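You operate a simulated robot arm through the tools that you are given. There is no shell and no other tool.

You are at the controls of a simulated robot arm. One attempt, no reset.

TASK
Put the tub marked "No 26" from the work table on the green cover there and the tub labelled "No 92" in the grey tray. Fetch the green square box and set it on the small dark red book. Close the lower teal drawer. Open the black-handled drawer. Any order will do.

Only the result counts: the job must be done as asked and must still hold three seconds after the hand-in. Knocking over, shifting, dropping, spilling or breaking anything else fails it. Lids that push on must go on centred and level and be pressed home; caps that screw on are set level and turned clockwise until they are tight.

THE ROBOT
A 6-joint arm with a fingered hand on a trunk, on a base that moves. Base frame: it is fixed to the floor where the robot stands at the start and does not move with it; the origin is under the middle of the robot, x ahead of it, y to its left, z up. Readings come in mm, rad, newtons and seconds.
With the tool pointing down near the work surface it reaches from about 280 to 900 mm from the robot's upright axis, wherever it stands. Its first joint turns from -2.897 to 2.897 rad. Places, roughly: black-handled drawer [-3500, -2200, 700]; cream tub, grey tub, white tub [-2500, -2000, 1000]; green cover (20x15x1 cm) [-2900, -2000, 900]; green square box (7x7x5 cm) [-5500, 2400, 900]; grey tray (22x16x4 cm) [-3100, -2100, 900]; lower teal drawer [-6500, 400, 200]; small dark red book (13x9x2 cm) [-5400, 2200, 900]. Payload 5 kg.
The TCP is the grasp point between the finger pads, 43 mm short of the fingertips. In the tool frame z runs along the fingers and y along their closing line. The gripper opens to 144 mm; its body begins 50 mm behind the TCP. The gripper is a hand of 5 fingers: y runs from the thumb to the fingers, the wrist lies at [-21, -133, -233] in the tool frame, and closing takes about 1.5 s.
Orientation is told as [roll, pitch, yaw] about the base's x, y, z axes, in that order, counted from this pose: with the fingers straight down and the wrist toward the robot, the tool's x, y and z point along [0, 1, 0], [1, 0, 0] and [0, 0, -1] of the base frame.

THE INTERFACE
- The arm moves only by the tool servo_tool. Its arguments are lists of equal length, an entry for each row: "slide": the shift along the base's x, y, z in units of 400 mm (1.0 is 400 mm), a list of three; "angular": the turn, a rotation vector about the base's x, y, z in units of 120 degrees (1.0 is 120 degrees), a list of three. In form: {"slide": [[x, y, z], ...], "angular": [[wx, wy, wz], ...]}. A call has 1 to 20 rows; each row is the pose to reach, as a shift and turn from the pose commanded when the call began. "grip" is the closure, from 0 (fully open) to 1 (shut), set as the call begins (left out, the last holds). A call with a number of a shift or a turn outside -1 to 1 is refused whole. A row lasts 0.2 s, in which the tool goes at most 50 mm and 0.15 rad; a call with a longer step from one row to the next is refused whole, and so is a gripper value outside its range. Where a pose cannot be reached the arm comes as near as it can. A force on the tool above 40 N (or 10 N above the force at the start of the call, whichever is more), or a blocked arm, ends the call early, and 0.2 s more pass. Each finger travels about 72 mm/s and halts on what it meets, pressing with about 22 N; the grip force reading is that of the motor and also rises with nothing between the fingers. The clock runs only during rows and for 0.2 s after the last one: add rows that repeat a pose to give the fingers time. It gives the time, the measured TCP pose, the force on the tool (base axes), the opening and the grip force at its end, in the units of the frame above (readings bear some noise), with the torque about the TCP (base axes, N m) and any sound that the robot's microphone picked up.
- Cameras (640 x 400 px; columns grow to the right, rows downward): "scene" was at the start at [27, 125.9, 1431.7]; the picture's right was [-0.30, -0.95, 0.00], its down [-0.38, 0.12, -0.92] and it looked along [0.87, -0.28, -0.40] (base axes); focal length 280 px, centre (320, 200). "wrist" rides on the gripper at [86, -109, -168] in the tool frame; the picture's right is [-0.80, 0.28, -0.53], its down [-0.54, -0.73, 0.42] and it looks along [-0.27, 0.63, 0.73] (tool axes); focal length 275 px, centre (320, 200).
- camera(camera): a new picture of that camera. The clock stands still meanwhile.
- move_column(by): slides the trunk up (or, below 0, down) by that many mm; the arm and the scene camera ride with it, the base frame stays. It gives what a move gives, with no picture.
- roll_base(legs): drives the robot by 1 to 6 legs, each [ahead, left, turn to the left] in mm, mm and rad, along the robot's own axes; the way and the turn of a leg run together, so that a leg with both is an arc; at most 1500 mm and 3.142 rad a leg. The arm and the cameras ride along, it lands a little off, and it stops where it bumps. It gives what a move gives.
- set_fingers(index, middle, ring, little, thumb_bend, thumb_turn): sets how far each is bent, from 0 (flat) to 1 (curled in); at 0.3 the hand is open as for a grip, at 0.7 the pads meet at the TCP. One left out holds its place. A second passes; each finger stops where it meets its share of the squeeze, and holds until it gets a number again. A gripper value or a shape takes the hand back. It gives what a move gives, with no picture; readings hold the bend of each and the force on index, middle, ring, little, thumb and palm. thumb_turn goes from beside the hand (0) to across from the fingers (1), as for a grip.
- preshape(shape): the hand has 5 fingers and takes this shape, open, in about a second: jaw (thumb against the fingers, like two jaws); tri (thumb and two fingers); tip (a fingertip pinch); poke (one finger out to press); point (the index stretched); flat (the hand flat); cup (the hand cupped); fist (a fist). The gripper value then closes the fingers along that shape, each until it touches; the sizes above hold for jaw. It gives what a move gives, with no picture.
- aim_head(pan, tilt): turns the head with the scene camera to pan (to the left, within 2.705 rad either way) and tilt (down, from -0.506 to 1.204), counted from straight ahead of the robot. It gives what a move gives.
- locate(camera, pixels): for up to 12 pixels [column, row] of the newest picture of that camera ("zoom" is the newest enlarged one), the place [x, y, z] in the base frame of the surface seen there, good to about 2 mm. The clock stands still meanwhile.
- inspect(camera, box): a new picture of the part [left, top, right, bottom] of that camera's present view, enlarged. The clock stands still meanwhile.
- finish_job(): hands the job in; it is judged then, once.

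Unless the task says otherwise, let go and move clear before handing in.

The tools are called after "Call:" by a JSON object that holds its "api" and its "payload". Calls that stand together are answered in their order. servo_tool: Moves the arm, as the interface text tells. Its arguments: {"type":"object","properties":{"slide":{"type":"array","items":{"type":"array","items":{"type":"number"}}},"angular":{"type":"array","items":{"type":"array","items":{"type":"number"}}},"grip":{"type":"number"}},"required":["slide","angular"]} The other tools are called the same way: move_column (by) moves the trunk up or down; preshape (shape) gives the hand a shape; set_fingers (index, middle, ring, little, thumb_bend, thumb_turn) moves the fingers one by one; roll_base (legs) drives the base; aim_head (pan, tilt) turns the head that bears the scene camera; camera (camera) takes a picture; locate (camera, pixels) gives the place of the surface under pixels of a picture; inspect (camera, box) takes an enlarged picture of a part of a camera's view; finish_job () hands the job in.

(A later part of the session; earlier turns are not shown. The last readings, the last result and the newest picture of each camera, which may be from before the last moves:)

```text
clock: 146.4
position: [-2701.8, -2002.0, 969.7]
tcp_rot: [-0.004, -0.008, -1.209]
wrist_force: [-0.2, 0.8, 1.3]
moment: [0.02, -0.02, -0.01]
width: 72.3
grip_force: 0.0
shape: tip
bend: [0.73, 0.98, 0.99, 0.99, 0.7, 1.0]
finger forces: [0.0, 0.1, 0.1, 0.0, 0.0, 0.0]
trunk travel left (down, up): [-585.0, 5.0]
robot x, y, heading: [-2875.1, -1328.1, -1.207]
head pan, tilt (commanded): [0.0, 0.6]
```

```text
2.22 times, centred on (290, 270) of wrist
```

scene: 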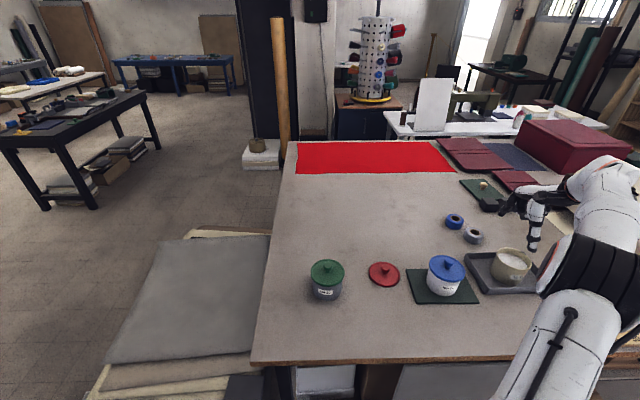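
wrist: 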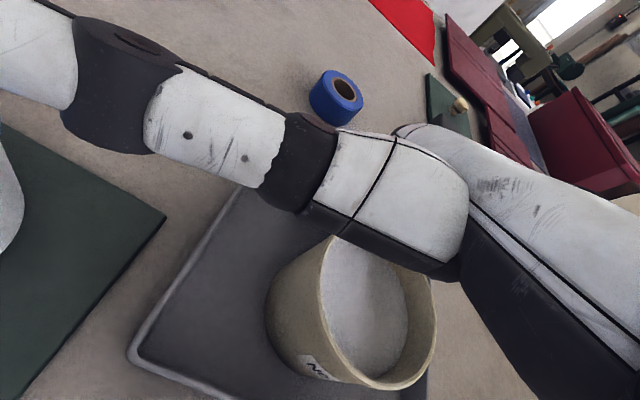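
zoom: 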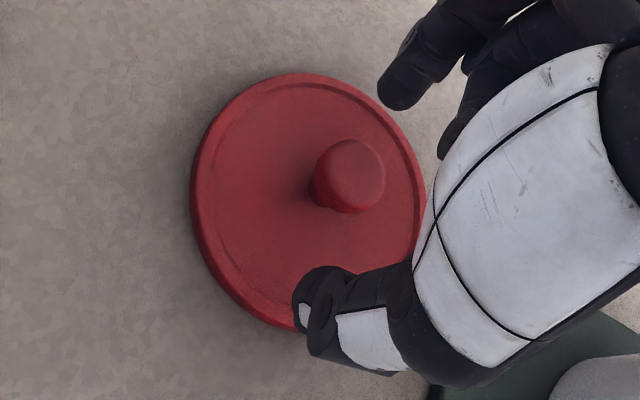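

Aligned over the knob. Lowering the last 12 mm with a 1.5 mm correction and closing.

Call:
{"api": "servo_tool", "payload": {"slide": [[0.003, 0, -0.01], [0.004, 0, -0.02], [0.004, 0, -0.031], [0.004, 0, -0.031]], "angular": [[0, 0, 0], [0, 0, 0], [0, 0, 0], [0, 0, 0]]}}

Call:
{"api": "servo_tool", "payload": {"slide": [[0, 0, 0], [0, 0, 0], [0, 0, 0], [0, 0, 0], [0, 0, 0], [0, 0, 0]], "angular": [[0, 0, 0], [0, 0, 0], [0, 0, 0], [0, 0, 0], [0, 0, 0], [0, 0, 0]], "grip": 1.0}}

Call:
{"api": "servo_tool", "payload": {"slide": [[0, 0, 0.02], [0, 0, 0.06], [0, 0, 0.14], [0, 0, 0.24], [0, 0, 0.34], [0, 0, 0.43], [0, 0, 0.43]], "angular": [[0, 0, 0], [0, 0, 0], [0, 0, 0], [0, 0, 0], [0, 0, 0], [0, 0, 0], [0, 0, 0]]}}

Call:
{"api": "camera", "payload": {"camera": "wrist"}}

Call:
{"api": "inspect", "payload": {"camera": "scene", "box": [360, 190, 430, 270]}}

```text
clock: 147.4
position: [-2699.8, -2002.2, 956.8]
tcp_rot: [-0.003, -0.007, -1.209]
wrist_force: [0.9, -1.3, 0.3]
moment: [-0.02, -0.03, 0.0]
width: 72.3
grip_force: 0.0
shape: tip
bend: [0.73, 0.98, 0.99, 0.99, 0.7, 1.0]
finger forces: [0.1, 0.0, 0.0, 0.0, 0.1, 0.0]
trunk travel left (down, up): [-585.0, 5.0]
robot x, y, heading: [-2873.1, -1326.7, -1.204]
head pan, tilt (commanded): [0.0, 0.6]
```

```text
clock: 148.8
position: [-2699.6, -2001.3, 957.8]
tcp_rot: [-0.002, -0.006, -1.21]
wrist_force: [0.3, 0.2, 0.0]
moment: [0.02, 0.05, 0.03]
width: 23.2
grip_force: 22.2
shape: tip
bend: [0.72, 1.0, 1.0, 1.0, 0.74, 1.0]
finger forces: [16.4, 0.0, 0.1, 0.0, 18.3, 0.1]
trunk travel left (down, up): [-585.0, 5.0]
robot x, y, heading: [-2874.1, -1326.5, -1.207]
head pan, tilt (commanded): [0.0, 0.6]
```

```text
clock: 150.4
position: [-2699.8, -2002.7, 1129.7]
tcp_rot: [-0.004, -0.006, -1.209]
wrist_force: [0.5, 0.0, -0.1]
moment: [0.0, -0.02, -0.01]
width: 22.8
grip_force: 22.7
shape: tip
bend: [0.72, 1.0, 1.0, 1.0, 0.74, 1.0]
finger forces: [16.0, 0.0, 0.0, 0.1, 18.3, 0.1]
trunk travel left (down, up): [-585.0, 5.0]
robot x, y, heading: [-2877.6, -1327.6, -1.21]
head pan, tilt (commanded): [0.0, 0.6]
```

```text
taken
```

wrist: 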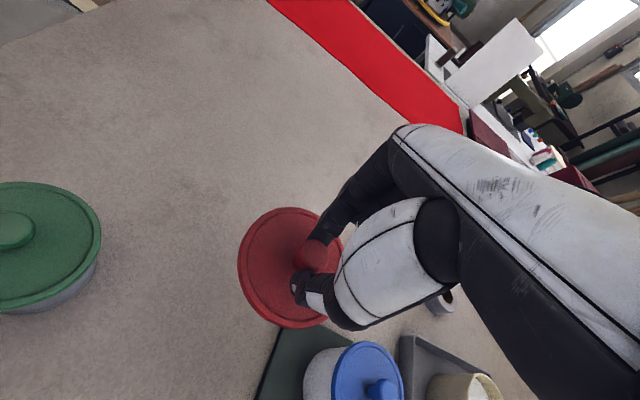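

```text
5.00 times, centred on (395, 230) of scene
```

zoom: 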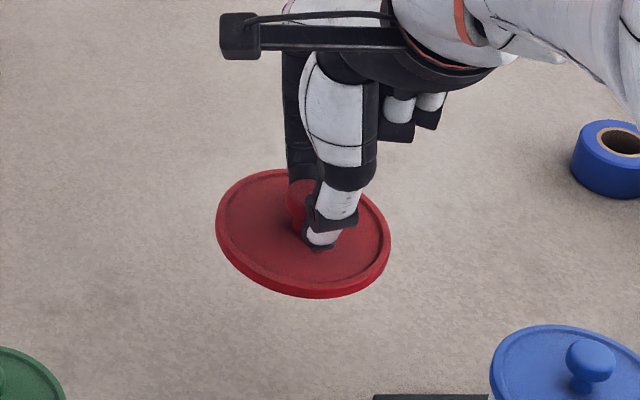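

Lid lifted. Measuring its centre and level relative to the TCP.

Call:
{"api": "locate", "payload": {"camera": "zoom", "pixels": [[220, 215], [240, 185], [275, 172], [380, 215], [388, 248], [365, 280], [320, 294], [270, 282], [235, 255], [370, 200]]}}

Call:
{"api": "inspect", "payload": {"camera": "scene", "box": [480, 230, 560, 300]}}

Call:
{"api": "locate", "payload": {"camera": "zoom", "pixels": [[200, 150], [225, 110], [280, 92], [340, 110], [385, 150], [385, 190], [330, 200], [270, 190], [220, 165], [300, 92], [250, 100], [300, 150]]}}

```text
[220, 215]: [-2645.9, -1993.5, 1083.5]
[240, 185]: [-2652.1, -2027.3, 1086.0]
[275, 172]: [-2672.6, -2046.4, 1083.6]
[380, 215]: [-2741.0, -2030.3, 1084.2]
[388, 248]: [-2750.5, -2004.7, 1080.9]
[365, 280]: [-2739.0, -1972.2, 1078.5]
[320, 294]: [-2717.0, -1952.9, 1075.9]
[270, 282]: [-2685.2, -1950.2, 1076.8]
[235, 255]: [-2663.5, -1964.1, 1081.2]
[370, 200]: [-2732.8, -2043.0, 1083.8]
```

```text
5.71 times, centred on (520, 265) of scene
```

zoom: 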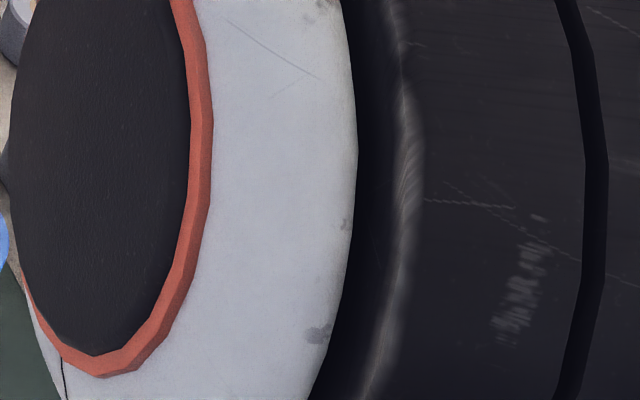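

```text
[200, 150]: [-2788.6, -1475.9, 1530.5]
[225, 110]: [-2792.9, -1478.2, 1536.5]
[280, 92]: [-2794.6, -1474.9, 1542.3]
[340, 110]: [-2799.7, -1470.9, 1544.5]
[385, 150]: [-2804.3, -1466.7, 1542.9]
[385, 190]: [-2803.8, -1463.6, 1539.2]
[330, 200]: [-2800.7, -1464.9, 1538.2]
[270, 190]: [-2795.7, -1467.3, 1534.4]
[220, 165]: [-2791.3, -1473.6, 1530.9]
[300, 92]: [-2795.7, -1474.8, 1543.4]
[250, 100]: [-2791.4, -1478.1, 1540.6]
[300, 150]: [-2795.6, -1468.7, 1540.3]
```

Lid centre is within ~2 mm of the TCP. Moving over the tub in the tray.

Call:
{"api": "servo_tool", "payload": {"slide": [[-0.04, -0.014, 0], [-0.12, -0.043, 0], [-0.22, -0.079, 0], [-0.33, -0.119, 0], [-0.44, -0.158, 0], [-0.55, -0.198, 0], [-0.66, -0.237, 0], [-0.77, -0.277, 0], [-0.87, -0.313, 0], [-0.94, -0.338, 0], [-0.977, -0.351, 0], [-0.977, -0.351, 0]], "angular": [[0, 0, 0], [0, 0, 0], [0, 0, 0], [0, 0, 0], [0, 0, 0], [0, 0, 0], [0, 0, 0], [0, 0, 0], [0, 0, 0], [0, 0, 0], [0, 0, 0], [0, 0, 0]]}}

Call:
{"api": "camera", "payload": {"camera": "wrist"}}

Call:
{"api": "inspect", "payload": {"camera": "scene", "box": [460, 200, 580, 310]}}

```text
clock: 153.0
position: [-3089.9, -2140.0, 1128.5]
tcp_rot: [-0.002, -0.007, -1.209]
wrist_force: [-0.2, -0.3, -0.1]
moment: [0.03, -0.01, 0.03]
width: 22.8
grip_force: 21.7
shape: tip
bend: [0.72, 1.0, 1.0, 1.0, 0.74, 1.0]
finger forces: [15.9, 0.1, 0.0, 0.0, 18.0, 0.0]
trunk travel left (down, up): [-585.0, 5.0]
robot x, y, heading: [-2879.4, -1327.6, -1.208]
head pan, tilt (commanded): [0.0, 0.6]
```

```text
taken
```

wrist: 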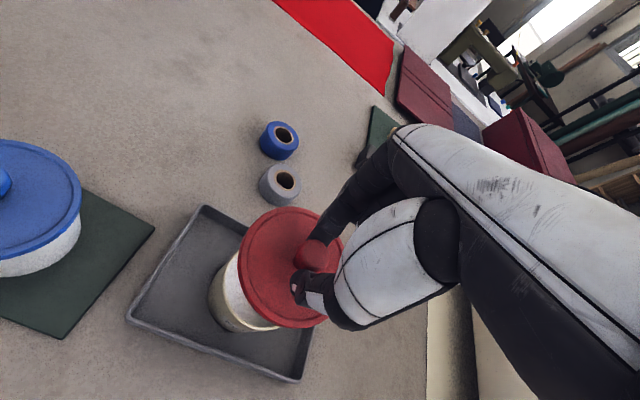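

```text
3.64 times, centred on (520, 255) of scene
```

zoom: 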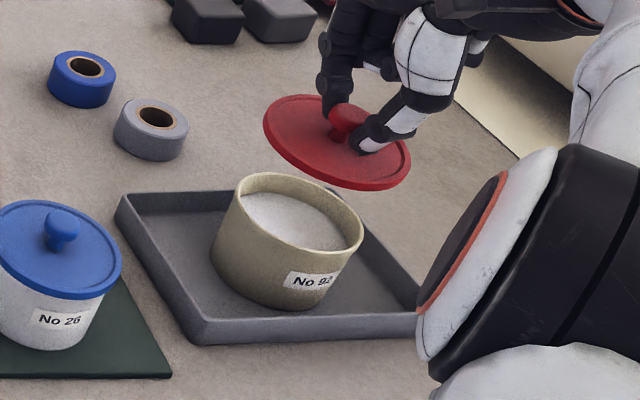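

Both lid and tub rim are visible in this zoom. Measuring both circles with the same camera.

Call:
{"api": "locate", "payload": {"camera": "zoom", "pixels": [[240, 195], [255, 178], [290, 176], [330, 192], [355, 218], [360, 240], [330, 250], [290, 243], [255, 225], [242, 208]]}}

Call:
{"api": "locate", "payload": {"camera": "zoom", "pixels": [[266, 112], [285, 98], [310, 97], [408, 155], [405, 172], [375, 182], [335, 173], [295, 150], [270, 130], [310, 120], [350, 165], [395, 140]]}}

```text
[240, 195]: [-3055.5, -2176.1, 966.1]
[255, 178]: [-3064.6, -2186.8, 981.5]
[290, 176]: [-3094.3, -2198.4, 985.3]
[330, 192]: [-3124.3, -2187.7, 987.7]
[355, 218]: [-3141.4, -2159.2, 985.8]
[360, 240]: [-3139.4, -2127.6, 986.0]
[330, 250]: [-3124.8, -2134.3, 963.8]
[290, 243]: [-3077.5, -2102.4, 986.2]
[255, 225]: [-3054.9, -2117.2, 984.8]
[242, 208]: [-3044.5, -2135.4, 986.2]
```

```text
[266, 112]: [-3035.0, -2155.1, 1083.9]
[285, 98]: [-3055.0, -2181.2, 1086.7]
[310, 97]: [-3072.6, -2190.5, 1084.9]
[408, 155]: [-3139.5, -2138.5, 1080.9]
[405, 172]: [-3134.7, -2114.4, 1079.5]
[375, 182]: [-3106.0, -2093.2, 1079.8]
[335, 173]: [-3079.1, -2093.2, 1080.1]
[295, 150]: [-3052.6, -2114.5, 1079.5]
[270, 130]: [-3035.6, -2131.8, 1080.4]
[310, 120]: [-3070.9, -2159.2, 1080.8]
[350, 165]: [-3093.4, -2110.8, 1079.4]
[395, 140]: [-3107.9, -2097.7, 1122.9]
```

Call:
{"api": "locate", "payload": {"camera": "zoom", "pixels": [[285, 115], [300, 105], [315, 110], [290, 130], [310, 145], [330, 160], [345, 155], [370, 170], [390, 165], [398, 155], [320, 130], [280, 125]]}}

Call:
{"api": "inspect", "payload": {"camera": "wrist", "box": [190, 190, 370, 350]}}

Call:
{"api": "locate", "payload": {"camera": "zoom", "pixels": [[150, 150], [160, 200], [190, 110], [230, 70], [200, 250], [230, 150], [260, 100], [200, 180], [150, 170], [220, 60], [280, 280], [250, 300]]}}

```text
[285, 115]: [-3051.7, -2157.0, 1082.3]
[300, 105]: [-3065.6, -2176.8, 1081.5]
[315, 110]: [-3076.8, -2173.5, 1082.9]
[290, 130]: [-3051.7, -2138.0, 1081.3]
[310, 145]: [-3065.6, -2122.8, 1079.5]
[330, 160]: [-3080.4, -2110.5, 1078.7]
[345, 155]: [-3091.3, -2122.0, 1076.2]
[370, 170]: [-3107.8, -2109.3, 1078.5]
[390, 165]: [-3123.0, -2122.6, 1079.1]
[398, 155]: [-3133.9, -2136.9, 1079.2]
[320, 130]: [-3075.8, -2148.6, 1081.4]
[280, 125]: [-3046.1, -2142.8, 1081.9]
```

```text
2.50 times, centred on (280, 270) of wrist
```

zoom: 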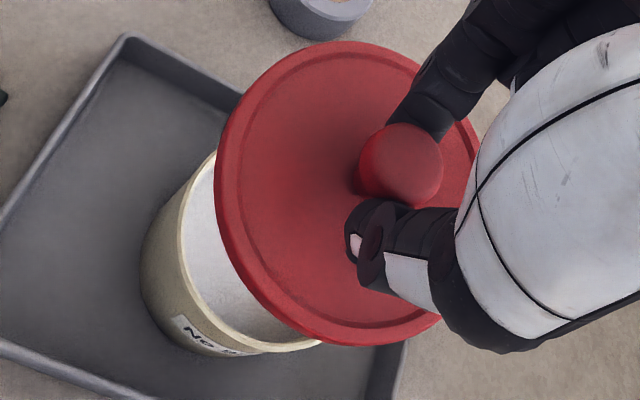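

```text
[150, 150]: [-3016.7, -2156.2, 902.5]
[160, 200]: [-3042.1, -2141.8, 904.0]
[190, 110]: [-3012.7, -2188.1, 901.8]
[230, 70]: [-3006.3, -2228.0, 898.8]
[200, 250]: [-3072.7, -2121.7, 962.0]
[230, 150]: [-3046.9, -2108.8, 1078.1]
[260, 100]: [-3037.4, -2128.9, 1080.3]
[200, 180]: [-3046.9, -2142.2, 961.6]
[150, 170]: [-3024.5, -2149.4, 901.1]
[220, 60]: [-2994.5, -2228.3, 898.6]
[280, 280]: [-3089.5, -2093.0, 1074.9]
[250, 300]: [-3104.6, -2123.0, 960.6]
```

The lid is tilted about 3° (near side low) and 10 mm short of the tub centre (-3092.5,-2149). I'll level it with a small rotation, shift by (-4,-9.4) mm and lower to ~20 mm above seat.

Call:
{"api": "servo_tool", "payload": {"slide": [[-0.005, -0.012, 0], [-0.0103, -0.0235, 0], [-0.0103, -0.0235, -0.06], [-0.0103, -0.0235, -0.12], [-0.0103, -0.0235, -0.16], [-0.0103, -0.0235, -0.18], [-0.0103, -0.0235, -0.18]], "angular": [[0.012, 0.0047, 0], [0.0248, 0.0095, 0], [0.0248, 0.0095, 0], [0.0248, 0.0095, 0], [0.0248, 0.0095, 0], [0.0248, 0.0095, 0], [0.0248, 0.0095, 0]]}}

Call:
{"api": "inspect", "payload": {"camera": "scene", "box": [470, 210, 570, 300]}}

Call:
{"api": "inspect", "payload": {"camera": "wrist", "box": [190, 190, 370, 350]}}

```text
clock: 154.6
position: [-3094.3, -2152.2, 1057.4]
tcp_rot: [-0.004, 0.049, -1.21]
wrist_force: [-0.3, 0.2, 0.0]
moment: [-0.01, -0.01, -0.01]
width: 23.3
grip_force: 21.5
shape: tip
bend: [0.72, 1.0, 1.0, 1.0, 0.74, 1.0]
finger forces: [15.9, 0.0, 0.0, 0.0, 18.1, 0.0]
trunk travel left (down, up): [-585.0, 5.0]
robot x, y, heading: [-2874.1, -1327.9, -1.206]
head pan, tilt (commanded): [0.0, 0.6]
```

```text
4.44 times, centred on (520, 255) of scene
```

zoom: 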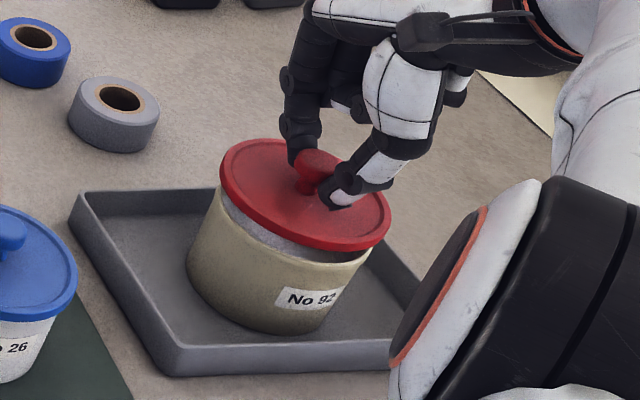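

```text
2.50 times, centred on (280, 270) of wrist
```

zoom: 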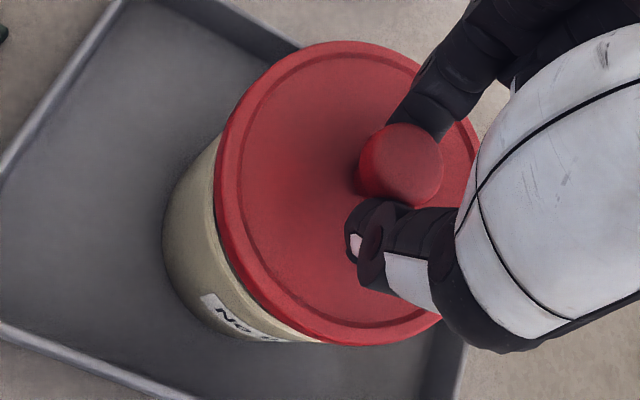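

Call:
{"api": "locate", "payload": {"camera": "scene", "pixels": [[520, 255]]}}

Call:
{"api": "inspect", "payload": {"camera": "scene", "box": [470, 210, 570, 300]}}

Call:
{"api": "locate", "payload": {"camera": "zoom", "pixels": [[222, 178], [240, 150], [275, 140], [385, 200], [388, 222], [350, 246], [300, 235], [255, 212], [228, 195], [250, 165], [290, 215], [360, 225]]}}

Call:
{"api": "locate", "payload": {"camera": "zoom", "pixels": [[217, 195], [225, 215], [250, 240], [290, 260], [330, 265], [360, 258], [270, 160], [265, 190], [310, 225], [340, 235], [370, 215], [240, 180]]}}

```text
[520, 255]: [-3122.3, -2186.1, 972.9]
```

```text
4.44 times, centred on (520, 255) of scene
```

zoom: 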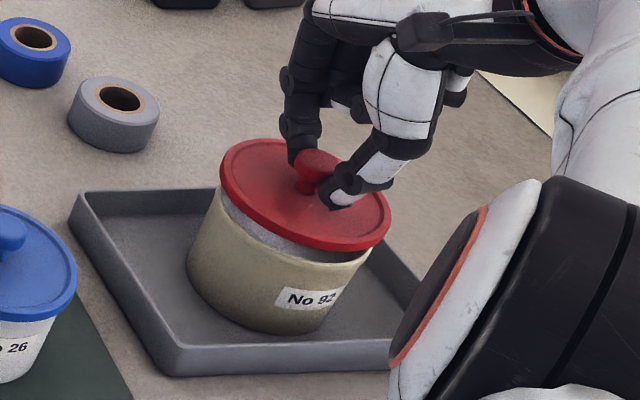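

```text
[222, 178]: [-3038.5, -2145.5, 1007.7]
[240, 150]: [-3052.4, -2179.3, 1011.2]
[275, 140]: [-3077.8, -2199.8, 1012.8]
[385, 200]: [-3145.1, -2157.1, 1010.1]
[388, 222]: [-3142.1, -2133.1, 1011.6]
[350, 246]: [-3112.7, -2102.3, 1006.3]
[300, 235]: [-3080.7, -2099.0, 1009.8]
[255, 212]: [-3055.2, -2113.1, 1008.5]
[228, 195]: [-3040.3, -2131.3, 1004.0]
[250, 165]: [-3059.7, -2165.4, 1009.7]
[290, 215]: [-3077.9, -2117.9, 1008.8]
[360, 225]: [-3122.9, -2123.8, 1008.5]
```

```text
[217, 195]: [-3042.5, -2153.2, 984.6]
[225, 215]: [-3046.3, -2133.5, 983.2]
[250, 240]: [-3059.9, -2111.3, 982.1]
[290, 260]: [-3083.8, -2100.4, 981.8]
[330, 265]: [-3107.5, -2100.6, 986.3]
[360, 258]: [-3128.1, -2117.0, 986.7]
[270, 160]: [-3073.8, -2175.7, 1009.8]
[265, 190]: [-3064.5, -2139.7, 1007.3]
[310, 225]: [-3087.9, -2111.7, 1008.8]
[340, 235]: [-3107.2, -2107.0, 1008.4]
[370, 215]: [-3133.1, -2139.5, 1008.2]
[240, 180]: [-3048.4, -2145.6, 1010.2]
```

Lid is now level (plate 1008–1010) and centred over the tub within 1 mm. Lowering slowly and pressing.

Call:
{"api": "servo_tool", "payload": {"slide": [[-0.001, 0, -0.015], [-0.001, 0, -0.03], [-0.001, 0, -0.042], [-0.001, 0, -0.05], [-0.001, 0, -0.055], [-0.001, 0, -0.058], [-0.001, 0, -0.061], [-0.001, 0, -0.061]], "angular": [[0, 0, 0], [0, 0, 0], [0, 0, 0], [0, 0, 0], [0, 0, 0], [0, 0, 0], [0, 0, 0], [0, 0, 0]]}}

Call:
{"api": "inspect", "payload": {"camera": "scene", "box": [470, 210, 570, 300]}}

```text
clock: 156.4
position: [-3095.5, -2151.1, 1035.4]
tcp_rot: [-0.003, 0.048, -1.21]
wrist_force: [-0.6, 2.2, 6.6]
moment: [0.15, -0.01, -0.01]
width: 23.7
grip_force: 22.3
shape: tip
bend: [0.72, 1.0, 1.0, 1.0, 0.75, 1.0]
finger forces: [15.5, 0.0, 0.0, 0.0, 17.3, 0.0]
trunk travel left (down, up): [-585.0, 5.0]
robot x, y, heading: [-2877.6, -1327.7, -1.203]
head pan, tilt (commanded): [0.0, 0.6]
heard: snap
```

```text
4.44 times, centred on (520, 255) of scene
```

zoom: 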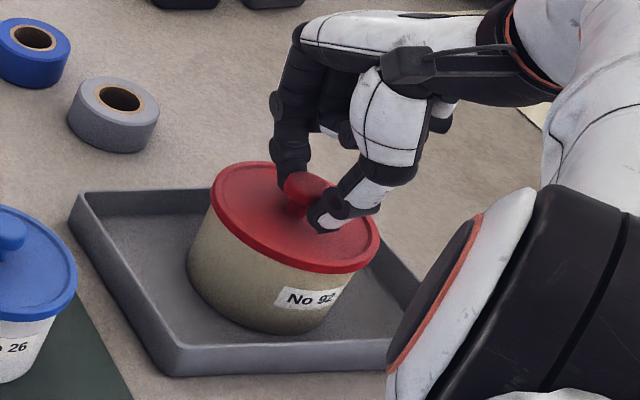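

Snap heard: the lid is on. One more gentle push to be sure it's home, then measure.

Call:
{"api": "servo_tool", "payload": {"slide": [[0, 0, -0.003], [0, 0, -0.005], [0, 0, -0.005]], "angular": [[0, 0, 0], [0, 0, 0], [0, 0, 0]]}}

Call:
{"api": "inspect", "payload": {"camera": "scene", "box": [470, 210, 570, 300]}}

Call:
{"api": "locate", "payload": {"camera": "zoom", "pixels": [[240, 185], [260, 175], [235, 205], [270, 230], [300, 250], [330, 260], [355, 245], [365, 235], [265, 200], [340, 245], [214, 200], [378, 240]]}}

```text
clock: 157.2
position: [-3095.3, -2150.5, 1034.3]
tcp_rot: [-0.006, 0.045, -1.208]
wrist_force: [-0.9, 0.1, 17.3]
moment: [-0.16, -0.09, 0.0]
width: 24.2
grip_force: 22.1
shape: tip
bend: [0.73, 1.0, 1.0, 1.0, 0.75, 1.0]
finger forces: [24.0, 0.0, 0.0, 0.0, 17.5, 0.0]
trunk travel left (down, up): [-585.0, 5.0]
robot x, y, heading: [-2879.0, -1329.4, -1.206]
head pan, tilt (commanded): [0.0, 0.6]
```

```text
4.44 times, centred on (520, 255) of scene
```

zoom: 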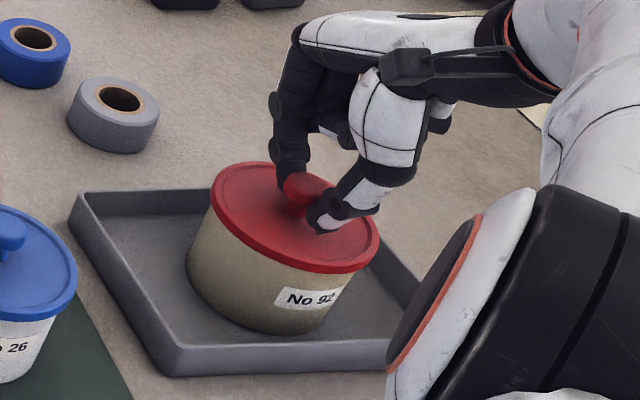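

```text
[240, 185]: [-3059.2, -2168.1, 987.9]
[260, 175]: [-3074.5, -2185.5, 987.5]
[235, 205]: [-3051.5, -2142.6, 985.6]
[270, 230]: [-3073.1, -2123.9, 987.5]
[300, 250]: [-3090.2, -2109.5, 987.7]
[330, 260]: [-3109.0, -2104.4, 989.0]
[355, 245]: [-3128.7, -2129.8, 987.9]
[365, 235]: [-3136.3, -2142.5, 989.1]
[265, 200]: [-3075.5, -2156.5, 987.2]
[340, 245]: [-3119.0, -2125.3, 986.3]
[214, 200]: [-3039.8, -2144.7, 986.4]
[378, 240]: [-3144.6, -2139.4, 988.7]
```

The lid is level (plate 986–988) and seated. Easing off the push, releasing, and rising.

Call:
{"api": "servo_tool", "payload": {"slide": [[0, 0, 0.004], [0, 0, 0.006], [0, 0, 0.006]], "angular": [[0, 0, 0], [0, 0, 0], [0, 0, 0]]}}

Call:
{"api": "servo_tool", "payload": {"slide": [[0, 0, 0], [0, 0, 0], [0, 0, 0], [0, 0, 0], [0, 0, 0]], "angular": [[0, 0, 0], [0, 0, 0], [0, 0, 0], [0, 0, 0], [0, 0, 0]], "grip": 0.5}}

Call:
{"api": "servo_tool", "payload": {"slide": [[0, 0, 0.02], [0, 0, 0.07], [0, 0, 0.15], [0, 0, 0.25], [0, 0, 0.35], [0, 0, 0.42], [0, 0, 0.42]], "angular": [[0, 0, 0], [0, 0, 0], [0, 0, 0], [-0.0248, -0.0095, 0], [-0.0248, -0.0095, 0], [-0.0248, -0.0095, 0], [-0.0248, -0.0095, 0]]}}

Call:
{"api": "camera", "payload": {"camera": "scene"}}

Call:
{"api": "inspect", "payload": {"camera": "scene", "box": [400, 200, 560, 310]}}

Call:
{"api": "camera", "payload": {"camera": "wrist"}}

```text
clock: 158.0
position: [-3095.0, -2150.2, 1034.7]
tcp_rot: [-0.005, 0.048, -1.21]
wrist_force: [-1.8, -4.7, 11.4]
moment: [-0.3, 0.0, -0.06]
width: 24.1
grip_force: 22.5
shape: tip
bend: [0.72, 1.0, 1.0, 1.0, 0.75, 1.0]
finger forces: [24.7, 0.0, 0.0, 0.0, 17.0, 0.1]
trunk travel left (down, up): [-585.0, 5.0]
robot x, y, heading: [-2879.0, -1326.6, -1.206]
head pan, tilt (commanded): [0.0, 0.6]
```

```text
clock: 159.2
position: [-3094.5, -2150.9, 1034.6]
tcp_rot: [-0.003, 0.049, -1.21]
wrist_force: [-0.2, 4.7, 12.1]
moment: [-0.17, -0.18, 0.09]
width: 65.7
grip_force: 0.2
shape: tip
bend: [0.75, 0.98, 0.99, 0.99, 0.7, 1.0]
finger forces: [11.9, 0.0, 0.0, 0.0, 0.0, 0.0]
trunk travel left (down, up): [-585.0, 5.0]
robot x, y, heading: [-2878.0, -1327.2, -1.207]
head pan, tilt (commanded): [0.0, 0.6]
```

```text
clock: 160.8
position: [-3095.4, -2149.5, 1201.5]
tcp_rot: [-0.001, -0.008, -1.208]
wrist_force: [0.9, 0.5, -0.3]
moment: [-0.01, -0.03, -0.01]
width: 71.6
grip_force: 0.0
shape: tip
bend: [0.73, 0.98, 0.99, 0.99, 0.7, 1.0]
finger forces: [0.0, 0.1, 0.0, 0.1, 0.0, 0.0]
trunk travel left (down, up): [-585.0, 5.0]
robot x, y, heading: [-2877.1, -1327.4, -1.205]
head pan, tilt (commanded): [0.0, 0.6]
```

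```text
taken
```

scene: 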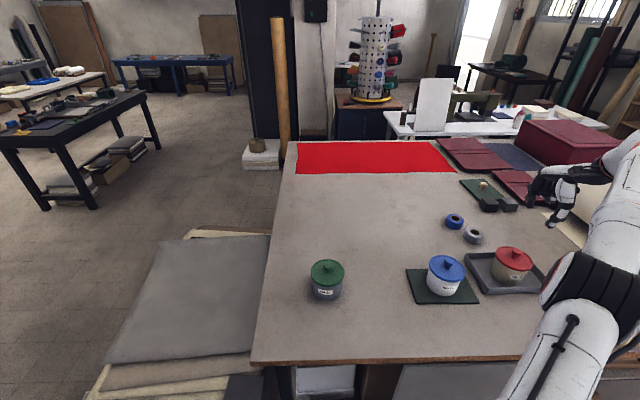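

```text
3.64 times, centred on (480, 255) of scene
```

zoom: 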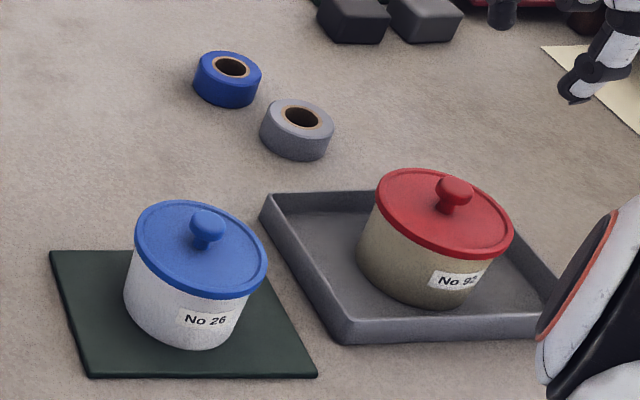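

```text
taken
```

wrist: 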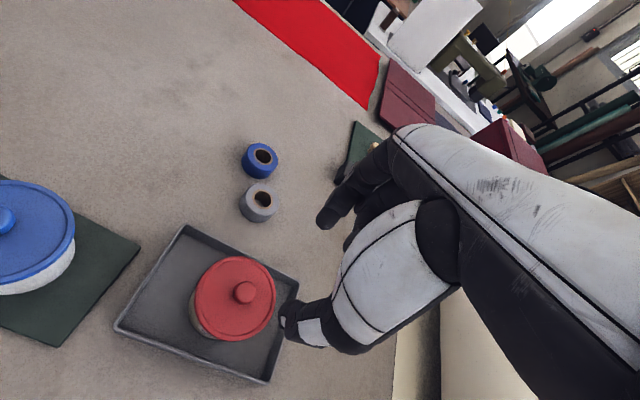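

Both tubs are placed with lids on. A close look at both for centring.

Call:
{"api": "inspect", "payload": {"camera": "wrist", "box": [100, 220, 300, 390]}}

Call:
{"api": "inspect", "payload": {"camera": "scene", "box": [480, 230, 550, 295]}}

Call:
{"api": "locate", "payload": {"camera": "zoom", "pixels": [[185, 90], [370, 190], [300, 215], [200, 150], [180, 120], [230, 100], [300, 100], [350, 180], [260, 195], [258, 82], [98, 280], [90, 120]]}}

```text
2.35 times, centred on (200, 305) of wrist
```

zoom: 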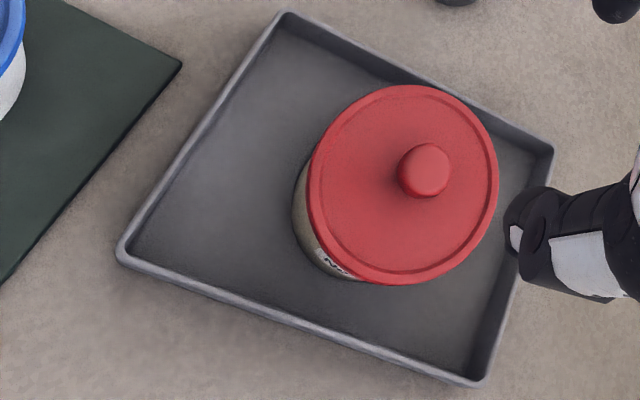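

```text
6.15 times, centred on (515, 262) of scene
```

zoom: 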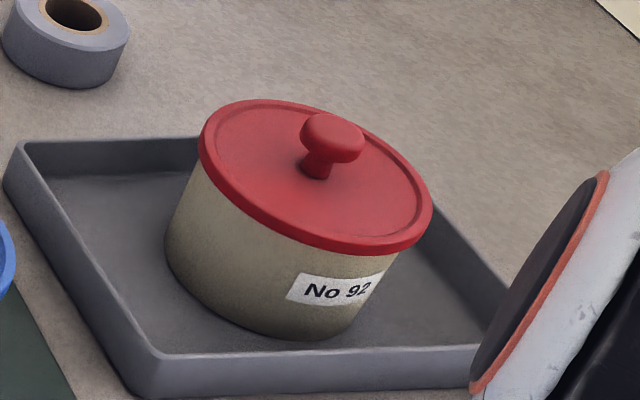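

```text
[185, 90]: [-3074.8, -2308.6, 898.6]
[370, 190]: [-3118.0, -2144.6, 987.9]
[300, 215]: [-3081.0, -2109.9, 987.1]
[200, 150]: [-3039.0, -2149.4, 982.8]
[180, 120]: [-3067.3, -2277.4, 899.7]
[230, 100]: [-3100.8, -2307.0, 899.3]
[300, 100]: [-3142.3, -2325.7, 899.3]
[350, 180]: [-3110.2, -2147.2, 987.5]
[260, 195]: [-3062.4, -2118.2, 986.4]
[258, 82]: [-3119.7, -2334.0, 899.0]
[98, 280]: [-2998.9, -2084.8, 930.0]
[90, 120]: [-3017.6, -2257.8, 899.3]
```

Both tubs are in place: lids level, the tray back where it was. Next is the black-handled drawer on this same side of the table. I'll retract the arm first.

Call:
{"api": "servo_tool", "payload": {"slide": [[0.05, 0.07, 0.02], [0.11, 0.15, 0.05], [0.17, 0.23, 0.08], [0.23, 0.315, 0.1], [0.29, 0.4, 0.1], [0.35, 0.48, 0.1], [0.41, 0.56, 0.1], [0.47, 0.645, 0.1], [0.53, 0.725, 0.1], [0.59, 0.81, 0.1], [0.65, 0.89, 0.1], [0.65, 0.89, 0.1]], "angular": [[0, 0, 0], [0, 0, 0], [0, 0, 0], [0, 0, 0], [0, 0, 0], [0, 0, 0], [0, 0, 0], [0, 0, 0], [0, 0, 0], [0, 0, 0], [0, 0, 0], [0, 0, 0]]}}

Call:
{"api": "aim_head", "payload": {"pan": -1.2, "tilt": 0.6}}

Call:
{"api": "camera", "payload": {"camera": "scene"}}

```text
clock: 163.4
position: [-2834.2, -1795.1, 1241.6]
tcp_rot: [-0.002, -0.007, -1.21]
wrist_force: [0.2, 0.6, 0.2]
moment: [0.0, 0.02, 0.0]
width: 71.6
grip_force: 0.1
shape: tip
bend: [0.73, 0.98, 0.99, 0.99, 0.7, 1.0]
finger forces: [0.1, 0.0, 0.0, 0.0, 0.1, 0.0]
trunk travel left (down, up): [-585.0, 5.0]
robot x, y, heading: [-2879.5, -1330.5, -1.204]
head pan, tilt (commanded): [0.0, 0.6]
```

```text
clock: 164.8
position: [-2833.8, -1796.8, 1242.0]
tcp_rot: [-0.003, -0.008, -1.21]
wrist_force: [0.2, -0.1, -0.8]
moment: [-0.01, -0.04, 0.02]
width: 71.6
grip_force: 0.1
shape: tip
bend: [0.73, 0.98, 0.99, 0.99, 0.7, 1.0]
finger forces: [0.0, 0.0, 0.1, 0.0, 0.0, 0.0]
trunk travel left (down, up): [-585.0, 5.0]
robot x, y, heading: [-2876.5, -1329.8, -1.207]
head pan, tilt (commanded): [-1.201, 0.6]
```

```text
taken
```

scene: 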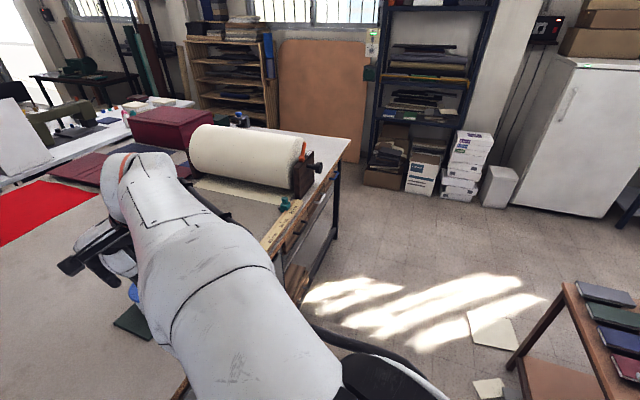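

The drawer side runs along the right edge from (280,260) to (335,170). I'll check the floor scraps on the right before driving along the table.

Call:
{"api": "locate", "payload": {"camera": "scene", "pixels": [[470, 315], [490, 350], [480, 385], [505, 365], [290, 265], [310, 235], [335, 175], [300, 290], [318, 165], [285, 205], [270, 245], [560, 290]]}}

Call:
{"api": "inspect", "payload": {"camera": "scene", "box": [230, 140, 390, 320]}}

```text
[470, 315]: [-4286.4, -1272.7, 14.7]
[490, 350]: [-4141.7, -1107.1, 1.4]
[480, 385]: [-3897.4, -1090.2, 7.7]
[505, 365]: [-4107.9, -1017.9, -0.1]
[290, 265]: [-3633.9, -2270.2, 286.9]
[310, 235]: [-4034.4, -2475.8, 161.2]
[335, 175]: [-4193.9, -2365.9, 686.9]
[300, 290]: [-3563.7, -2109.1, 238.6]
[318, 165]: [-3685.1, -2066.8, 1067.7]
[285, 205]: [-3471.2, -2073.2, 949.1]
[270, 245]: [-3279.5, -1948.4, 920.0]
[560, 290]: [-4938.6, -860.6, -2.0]
```

```text
2.22 times, centred on (310, 230) of scene
```

zoom: 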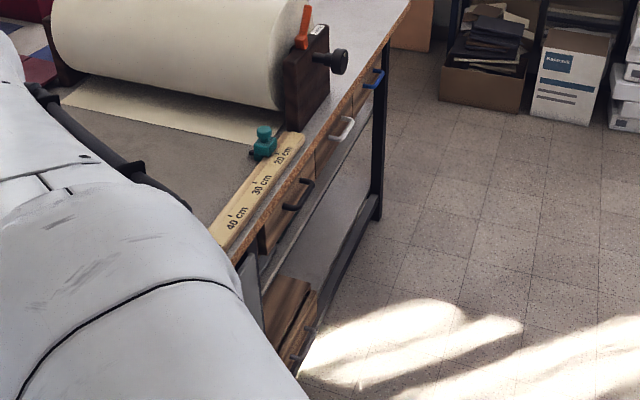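

The black handle shows at (300,195) in the zoom, on the upper drawer row. I'll back off a little and drive sideways along the table to face it.

Call:
{"api": "roll_base", "payload": {"legs": [[-130, 0, 0.02], [0, -780, 0]]}}

Call:
{"api": "aim_head", "payload": {"pan": -0.2, "tilt": 0.9}}

Call:
{"api": "camera", "payload": {"camera": "scene"}}

```text
clock: 169.9
position: [-3596.0, -1973.8, 1243.0]
tcp_rot: [-0.003, -0.007, -1.173]
wrist_force: [-0.3, -0.4, 0.2]
moment: [0.02, 0.01, 0.01]
width: 71.7
grip_force: 0.0
shape: tip
bend: [0.73, 0.98, 0.99, 0.99, 0.7, 1.0]
finger forces: [0.0, 0.0, 0.0, 0.0, 0.0, 0.0]
trunk travel left (down, up): [-585.0, 5.0]
robot x, y, heading: [-3655.4, -1506.4, -1.168]
head pan, tilt (commanded): [-1.201, 0.6]
```

```text
clock: 171.2
position: [-3597.8, -1973.8, 1241.1]
tcp_rot: [-0.003, -0.006, -1.174]
wrist_force: [-0.5, 0.1, 0.4]
moment: [-0.01, 0.01, 0.0]
width: 71.6
grip_force: 0.0
shape: tip
bend: [0.73, 0.98, 0.99, 0.99, 0.7, 1.0]
finger forces: [0.0, 0.0, 0.0, 0.0, 0.0, 0.1]
trunk travel left (down, up): [-585.0, 5.0]
robot x, y, heading: [-3654.0, -1505.0, -1.172]
head pan, tilt (commanded): [-0.201, 0.901]
```

```text
taken
```

scene: 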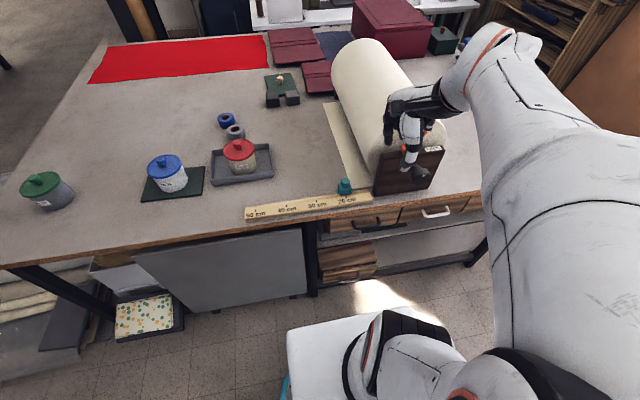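

The black handle is at (368,222) and the white one at (437,212), just under the table top. Zooming in and locating.

Call:
{"api": "inspect", "payload": {"camera": "scene", "box": [300, 170, 480, 300]}}

Call:
{"api": "locate", "payload": {"camera": "zoom", "pixels": [[250, 180], [225, 175], [285, 172], [200, 195], [330, 180], [350, 140], [190, 165], [480, 155], [250, 150], [250, 200], [60, 200], [230, 290]]}}

```text
3.08 times, centred on (390, 235) of scene
```

zoom: 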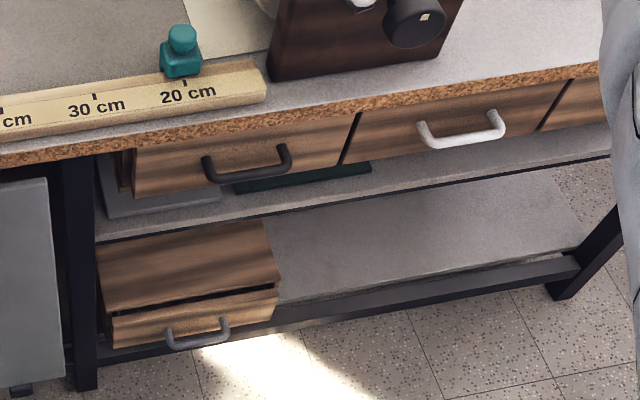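

```text
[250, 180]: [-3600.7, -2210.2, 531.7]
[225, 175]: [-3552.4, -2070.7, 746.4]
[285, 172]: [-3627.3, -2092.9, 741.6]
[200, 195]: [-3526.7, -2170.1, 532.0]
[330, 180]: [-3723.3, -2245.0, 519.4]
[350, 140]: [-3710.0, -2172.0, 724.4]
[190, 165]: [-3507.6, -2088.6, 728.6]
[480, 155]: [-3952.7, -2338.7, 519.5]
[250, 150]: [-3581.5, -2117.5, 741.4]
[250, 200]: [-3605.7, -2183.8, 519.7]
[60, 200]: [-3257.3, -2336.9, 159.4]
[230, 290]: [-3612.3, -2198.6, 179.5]
```

The black handle is a bar at z≈744, spanning u≈1215–1320, standing ~36 mm off the drawer front, under the table overhang. I'll pull the hand back from the table edge, then lower the trunk to view and work at that height.

Call:
{"api": "servo_tool", "payload": {"slide": [[-0.04, 0.1, 0], [-0.08, 0.2, 0], [-0.11, 0.26, 0], [-0.11, 0.26, 0]], "angular": [[0, 0, 0], [0, 0, 0], [0, 0, 0], [0, 0, 0]]}}

Call:
{"api": "move_column", "payload": {"by": -300}}

Call:
{"api": "aim_head", "payload": {"pan": -0.1, "tilt": 0.75}}

Call:
{"api": "camera", "payload": {"camera": "scene"}}

Call:
{"api": "camera", "payload": {"camera": "wrist"}}

```text
clock: 171.9
position: [-3568.3, -1892.3, 1181.7]
tcp_rot: [0.122, 0.136, -0.976]
wrist_force: [-0.3, 0.0, 0.1]
moment: [0.05, -0.04, -0.03]
width: 71.7
grip_force: 0.0
shape: tip
bend: [0.73, 0.98, 0.99, 0.99, 0.7, 1.0]
finger forces: [0.1, 0.0, 0.0, 0.0, 0.0, 0.1]
trunk travel left (down, up): [-585.0, 5.0]
robot x, y, heading: [-3655.6, -1503.7, -1.171]
head pan, tilt (commanded): [-0.201, 0.901]
stopped in row 3: the arm was blocked; the commanded pose is now the measured one
```

```text
clock: 174.9
position: [-3569.9, -1892.6, 880.8]
tcp_rot: [0.121, 0.137, -0.98]
wrist_force: [0.3, 0.1, 0.6]
moment: [0.02, 0.01, -0.03]
width: 72.0
grip_force: 0.0
shape: tip
bend: [0.73, 0.98, 0.99, 0.99, 0.7, 1.0]
finger forces: [0.0, 0.0, 0.0, 0.0, 0.0, 0.0]
trunk travel left (down, up): [-285.0, 305.0]
robot x, y, heading: [-3655.6, -1507.5, -1.173]
head pan, tilt (commanded): [-0.201, 0.901]
```

```text
clock: 175.6
position: [-3569.6, -1891.7, 881.5]
tcp_rot: [0.122, 0.136, -0.978]
wrist_force: [0.7, 0.0, -0.2]
moment: [-0.02, 0.02, -0.02]
width: 71.6
grip_force: 0.0
shape: tip
bend: [0.73, 0.98, 0.99, 0.99, 0.7, 1.0]
finger forces: [0.0, 0.0, 0.1, 0.0, 0.1, 0.0]
trunk travel left (down, up): [-285.0, 305.0]
robot x, y, heading: [-3653.6, -1507.2, -1.169]
head pan, tilt (commanded): [-0.099, 0.75]
```

```text
taken
```

scene: 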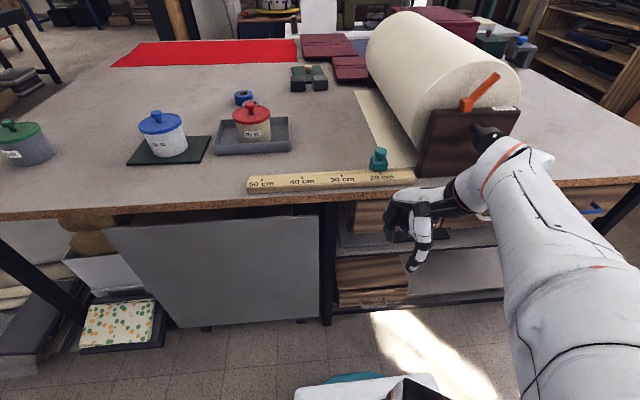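

```text
taken
```

wrist: 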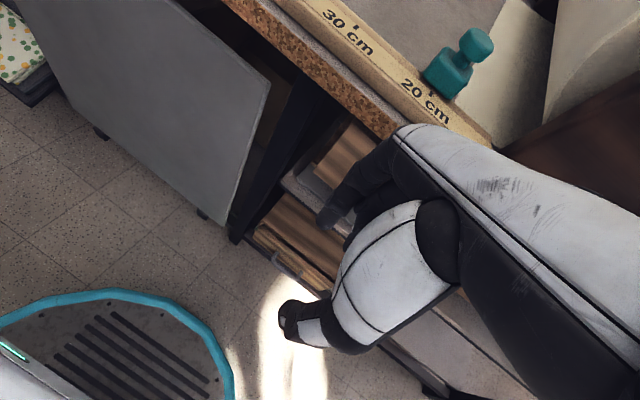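

The arm hit a joint limit near the body and the hand twisted slightly, but it's clear of the table edge. Zooming at the drawer area from this lower view.

Call:
{"api": "inspect", "payload": {"camera": "scene", "box": [320, 160, 480, 320]}}

Call:
{"api": "inspect", "payload": {"camera": "wrist", "box": [200, 60, 480, 340]}}

```text
2.50 times, centred on (400, 240) of scene
```

zoom: 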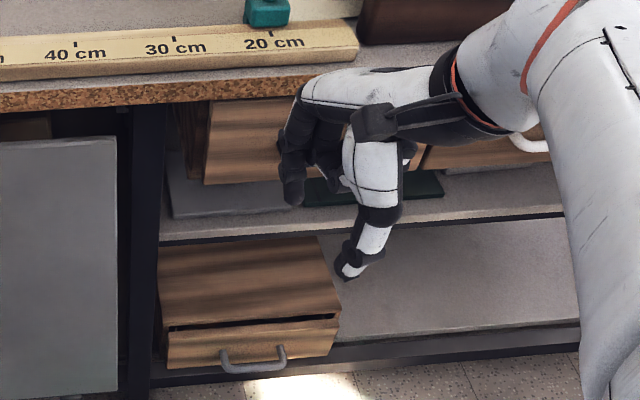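

```text
1.43 times, centred on (340, 200) of wrist
```

zoom: 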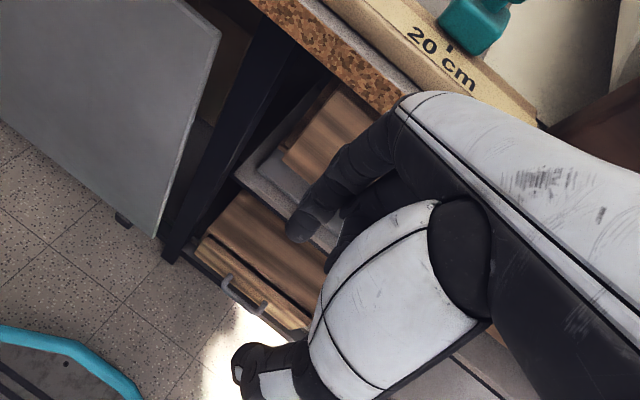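

The hand hides the handle here. To have room for a straight pull I'll stand to the left (u≈760) and reach across to the right, so I'll drive sideways 355 mm.

Call:
{"api": "roll_base", "payload": {"legs": [[0, 355, -0.015]]}}

Call:
{"api": "aim_head", "payload": {"pan": -0.75, "tilt": 0.7}}

Call:
{"api": "camera", "payload": {"camera": "scene"}}

```text
clock: 177.9
position: [-3249.9, -1759.1, 881.4]
tcp_rot: [0.121, 0.136, -0.997]
wrist_force: [-0.5, -0.1, 1.0]
moment: [0.0, 0.02, -0.01]
width: 71.8
grip_force: 0.0
shape: tip
bend: [0.73, 0.98, 0.99, 0.99, 0.7, 1.0]
finger forces: [0.0, 0.0, 0.0, 0.0, 0.0, 0.0]
trunk travel left (down, up): [-285.0, 305.0]
robot x, y, heading: [-3327.8, -1369.8, -1.195]
head pan, tilt (commanded): [-0.099, 0.75]
```

```text
clock: 178.9
position: [-3249.9, -1761.4, 880.9]
tcp_rot: [0.123, 0.136, -0.995]
wrist_force: [0.1, 0.8, -0.2]
moment: [-0.04, -0.04, -0.01]
width: 71.8
grip_force: 0.1
shape: tip
bend: [0.73, 0.98, 0.99, 0.99, 0.7, 1.0]
finger forces: [0.0, 0.0, 0.0, 0.1, 0.0, 0.0]
trunk travel left (down, up): [-285.0, 305.0]
robot x, y, heading: [-3331.3, -1373.2, -1.187]
head pan, tilt (commanded): [-0.75, 0.7]
```

```text
taken
```

scene: 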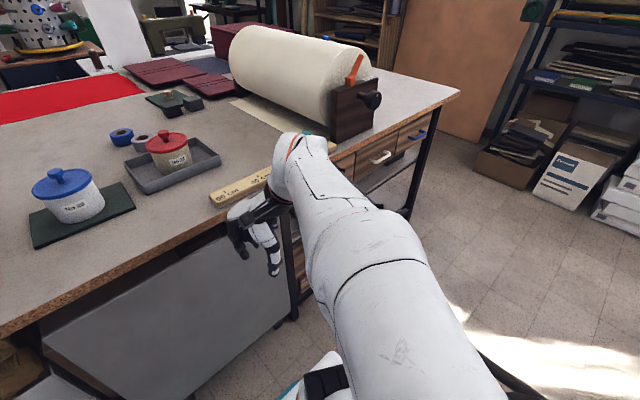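

The arm obstructs the camera's view of the handle. I'll bring the hand in front of the drawer, rotating it to point horizontally at the front (fingers above, thumb below).

Call:
{"api": "servo_tool", "payload": {"slide": [[-0.06, -0.017, -0.02], [-0.12, -0.033, -0.04], [-0.18, -0.05, -0.06], [-0.24, -0.066, -0.085], [-0.3, -0.082, -0.106], [-0.36, -0.098, -0.127], [-0.42, -0.115, -0.148], [-0.48, -0.131, -0.17], [-0.54, -0.148, -0.19], [-0.6, -0.164, -0.212], [-0.66, -0.18, -0.233], [-0.72, -0.197, -0.254], [-0.78, -0.213, -0.275], [-0.84, -0.23, -0.297], [-0.9, -0.246, -0.318], [-0.97, -0.265, -0.3425], [-0.97, -0.265, -0.3425]], "angular": [[-0.0467, -0.0207, -0.0069], [-0.0934, -0.0415, -0.0138], [-0.1401, -0.0622, -0.0208], [-0.1868, -0.083, -0.0277], [-0.2335, -0.1037, -0.0346], [-0.2802, -0.1245, -0.0415], [-0.3269, -0.1452, -0.0484], [-0.3736, -0.166, -0.0553], [-0.4203, -0.1867, -0.0623], [-0.467, -0.2074, -0.0692], [-0.5137, -0.2282, -0.0761], [-0.5604, -0.2489, -0.083], [-0.6071, -0.2697, -0.09], [-0.6538, -0.2904, -0.0969], [-0.7005, -0.3112, -0.1038], [-0.7472, -0.3319, -0.1107], [-0.7472, -0.3319, -0.1107]]}}

Call:
{"api": "camera", "payload": {"camera": "scene"}}

Call:
{"api": "camera", "payload": {"camera": "wrist"}}

```text
clock: 179.5
position: [-3213.5, -1759.7, 864.4]
tcp_rot: [0.107, -0.035, -0.796]
wrist_force: [-0.5, 0.7, -0.4]
moment: [-0.02, 0.01, 0.01]
width: 71.7
grip_force: 0.0
shape: tip
bend: [0.73, 0.98, 0.99, 0.99, 0.7, 1.0]
finger forces: [0.0, 0.0, 0.0, 0.0, 0.1, 0.0]
trunk travel left (down, up): [-285.0, 305.0]
robot x, y, heading: [-3330.5, -1373.2, -1.192]
head pan, tilt (commanded): [-0.75, 0.7]
stopped in row 2: the arm was blocked; the commanded pose is now the measured one
```

```text
taken
```

scene: 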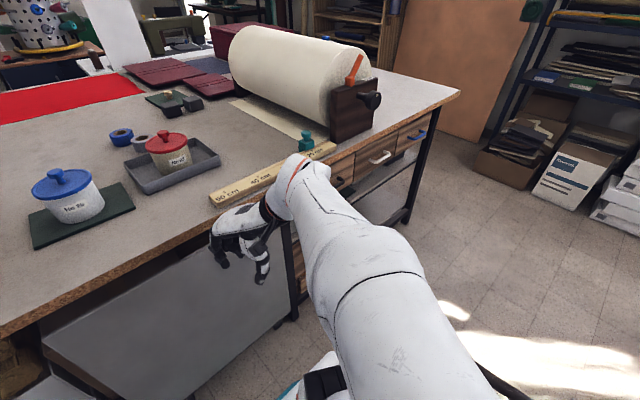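

```text
taken
```

wrist: 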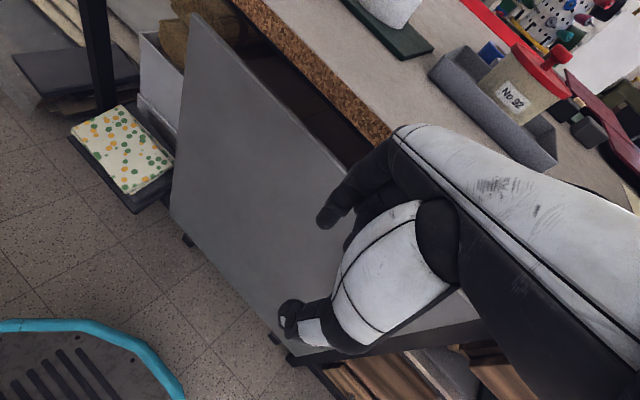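

The arm is folded too tightly there to pivot. I'll swing it round to the robot's right at a larger radius with the hand straight down, turning the yaw along with the base joint.

Call:
{"api": "servo_tool", "payload": {"slide": [[-0.06, -0.03, 0.02], [-0.14, -0.06, 0.04], [-0.22, -0.09, 0.06], [-0.31, -0.115, 0.08], [-0.4, -0.14, 0.1], [-0.49, -0.165, 0.1], [-0.58, -0.185, 0.1], [-0.67, -0.205, 0.1], [-0.76, -0.22, 0.1], [-0.83, -0.235, 0.1], [-0.886, -0.242, 0.1], [-0.886, -0.242, 0.1]], "angular": [[0.0008, 0.0051, -0.0536], [0.0016, 0.0103, -0.107], [0.0024, 0.0154, -0.161], [0.0032, 0.0205, -0.214], [0.004, 0.0256, -0.268], [0.0047, 0.0308, -0.321], [0.0055, 0.0359, -0.375], [0.0063, 0.041, -0.4285], [0.0071, 0.0461, -0.482], [0.0079, 0.0513, -0.5356], [0.0087, 0.0564, -0.5892], [0.0087, 0.0564, -0.5892]]}}

Call:
{"api": "camera", "payload": {"camera": "scene"}}

```text
clock: 180.3
position: [-3232.3, -1783.7, 887.2]
tcp_rot: [0.08, -0.016, -0.933]
wrist_force: [-0.1, 0.6, 0.8]
moment: [-0.04, 0.0, 0.02]
width: 72.0
grip_force: 0.1
shape: tip
bend: [0.73, 0.98, 0.99, 0.99, 0.7, 1.0]
finger forces: [0.0, 0.0, 0.0, 0.1, 0.0, 0.1]
trunk travel left (down, up): [-285.0, 305.0]
robot x, y, heading: [-3329.4, -1371.1, -1.188]
head pan, tilt (commanded): [-0.75, 0.7]
stopped in row 3: the arm was blocked; the commanded pose is now the measured one
```

```text
taken
```

scene: 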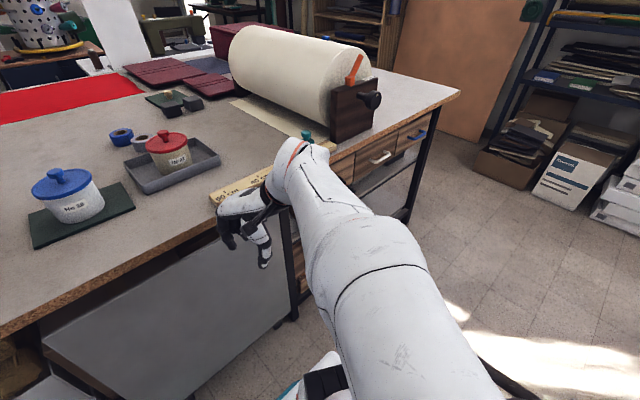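

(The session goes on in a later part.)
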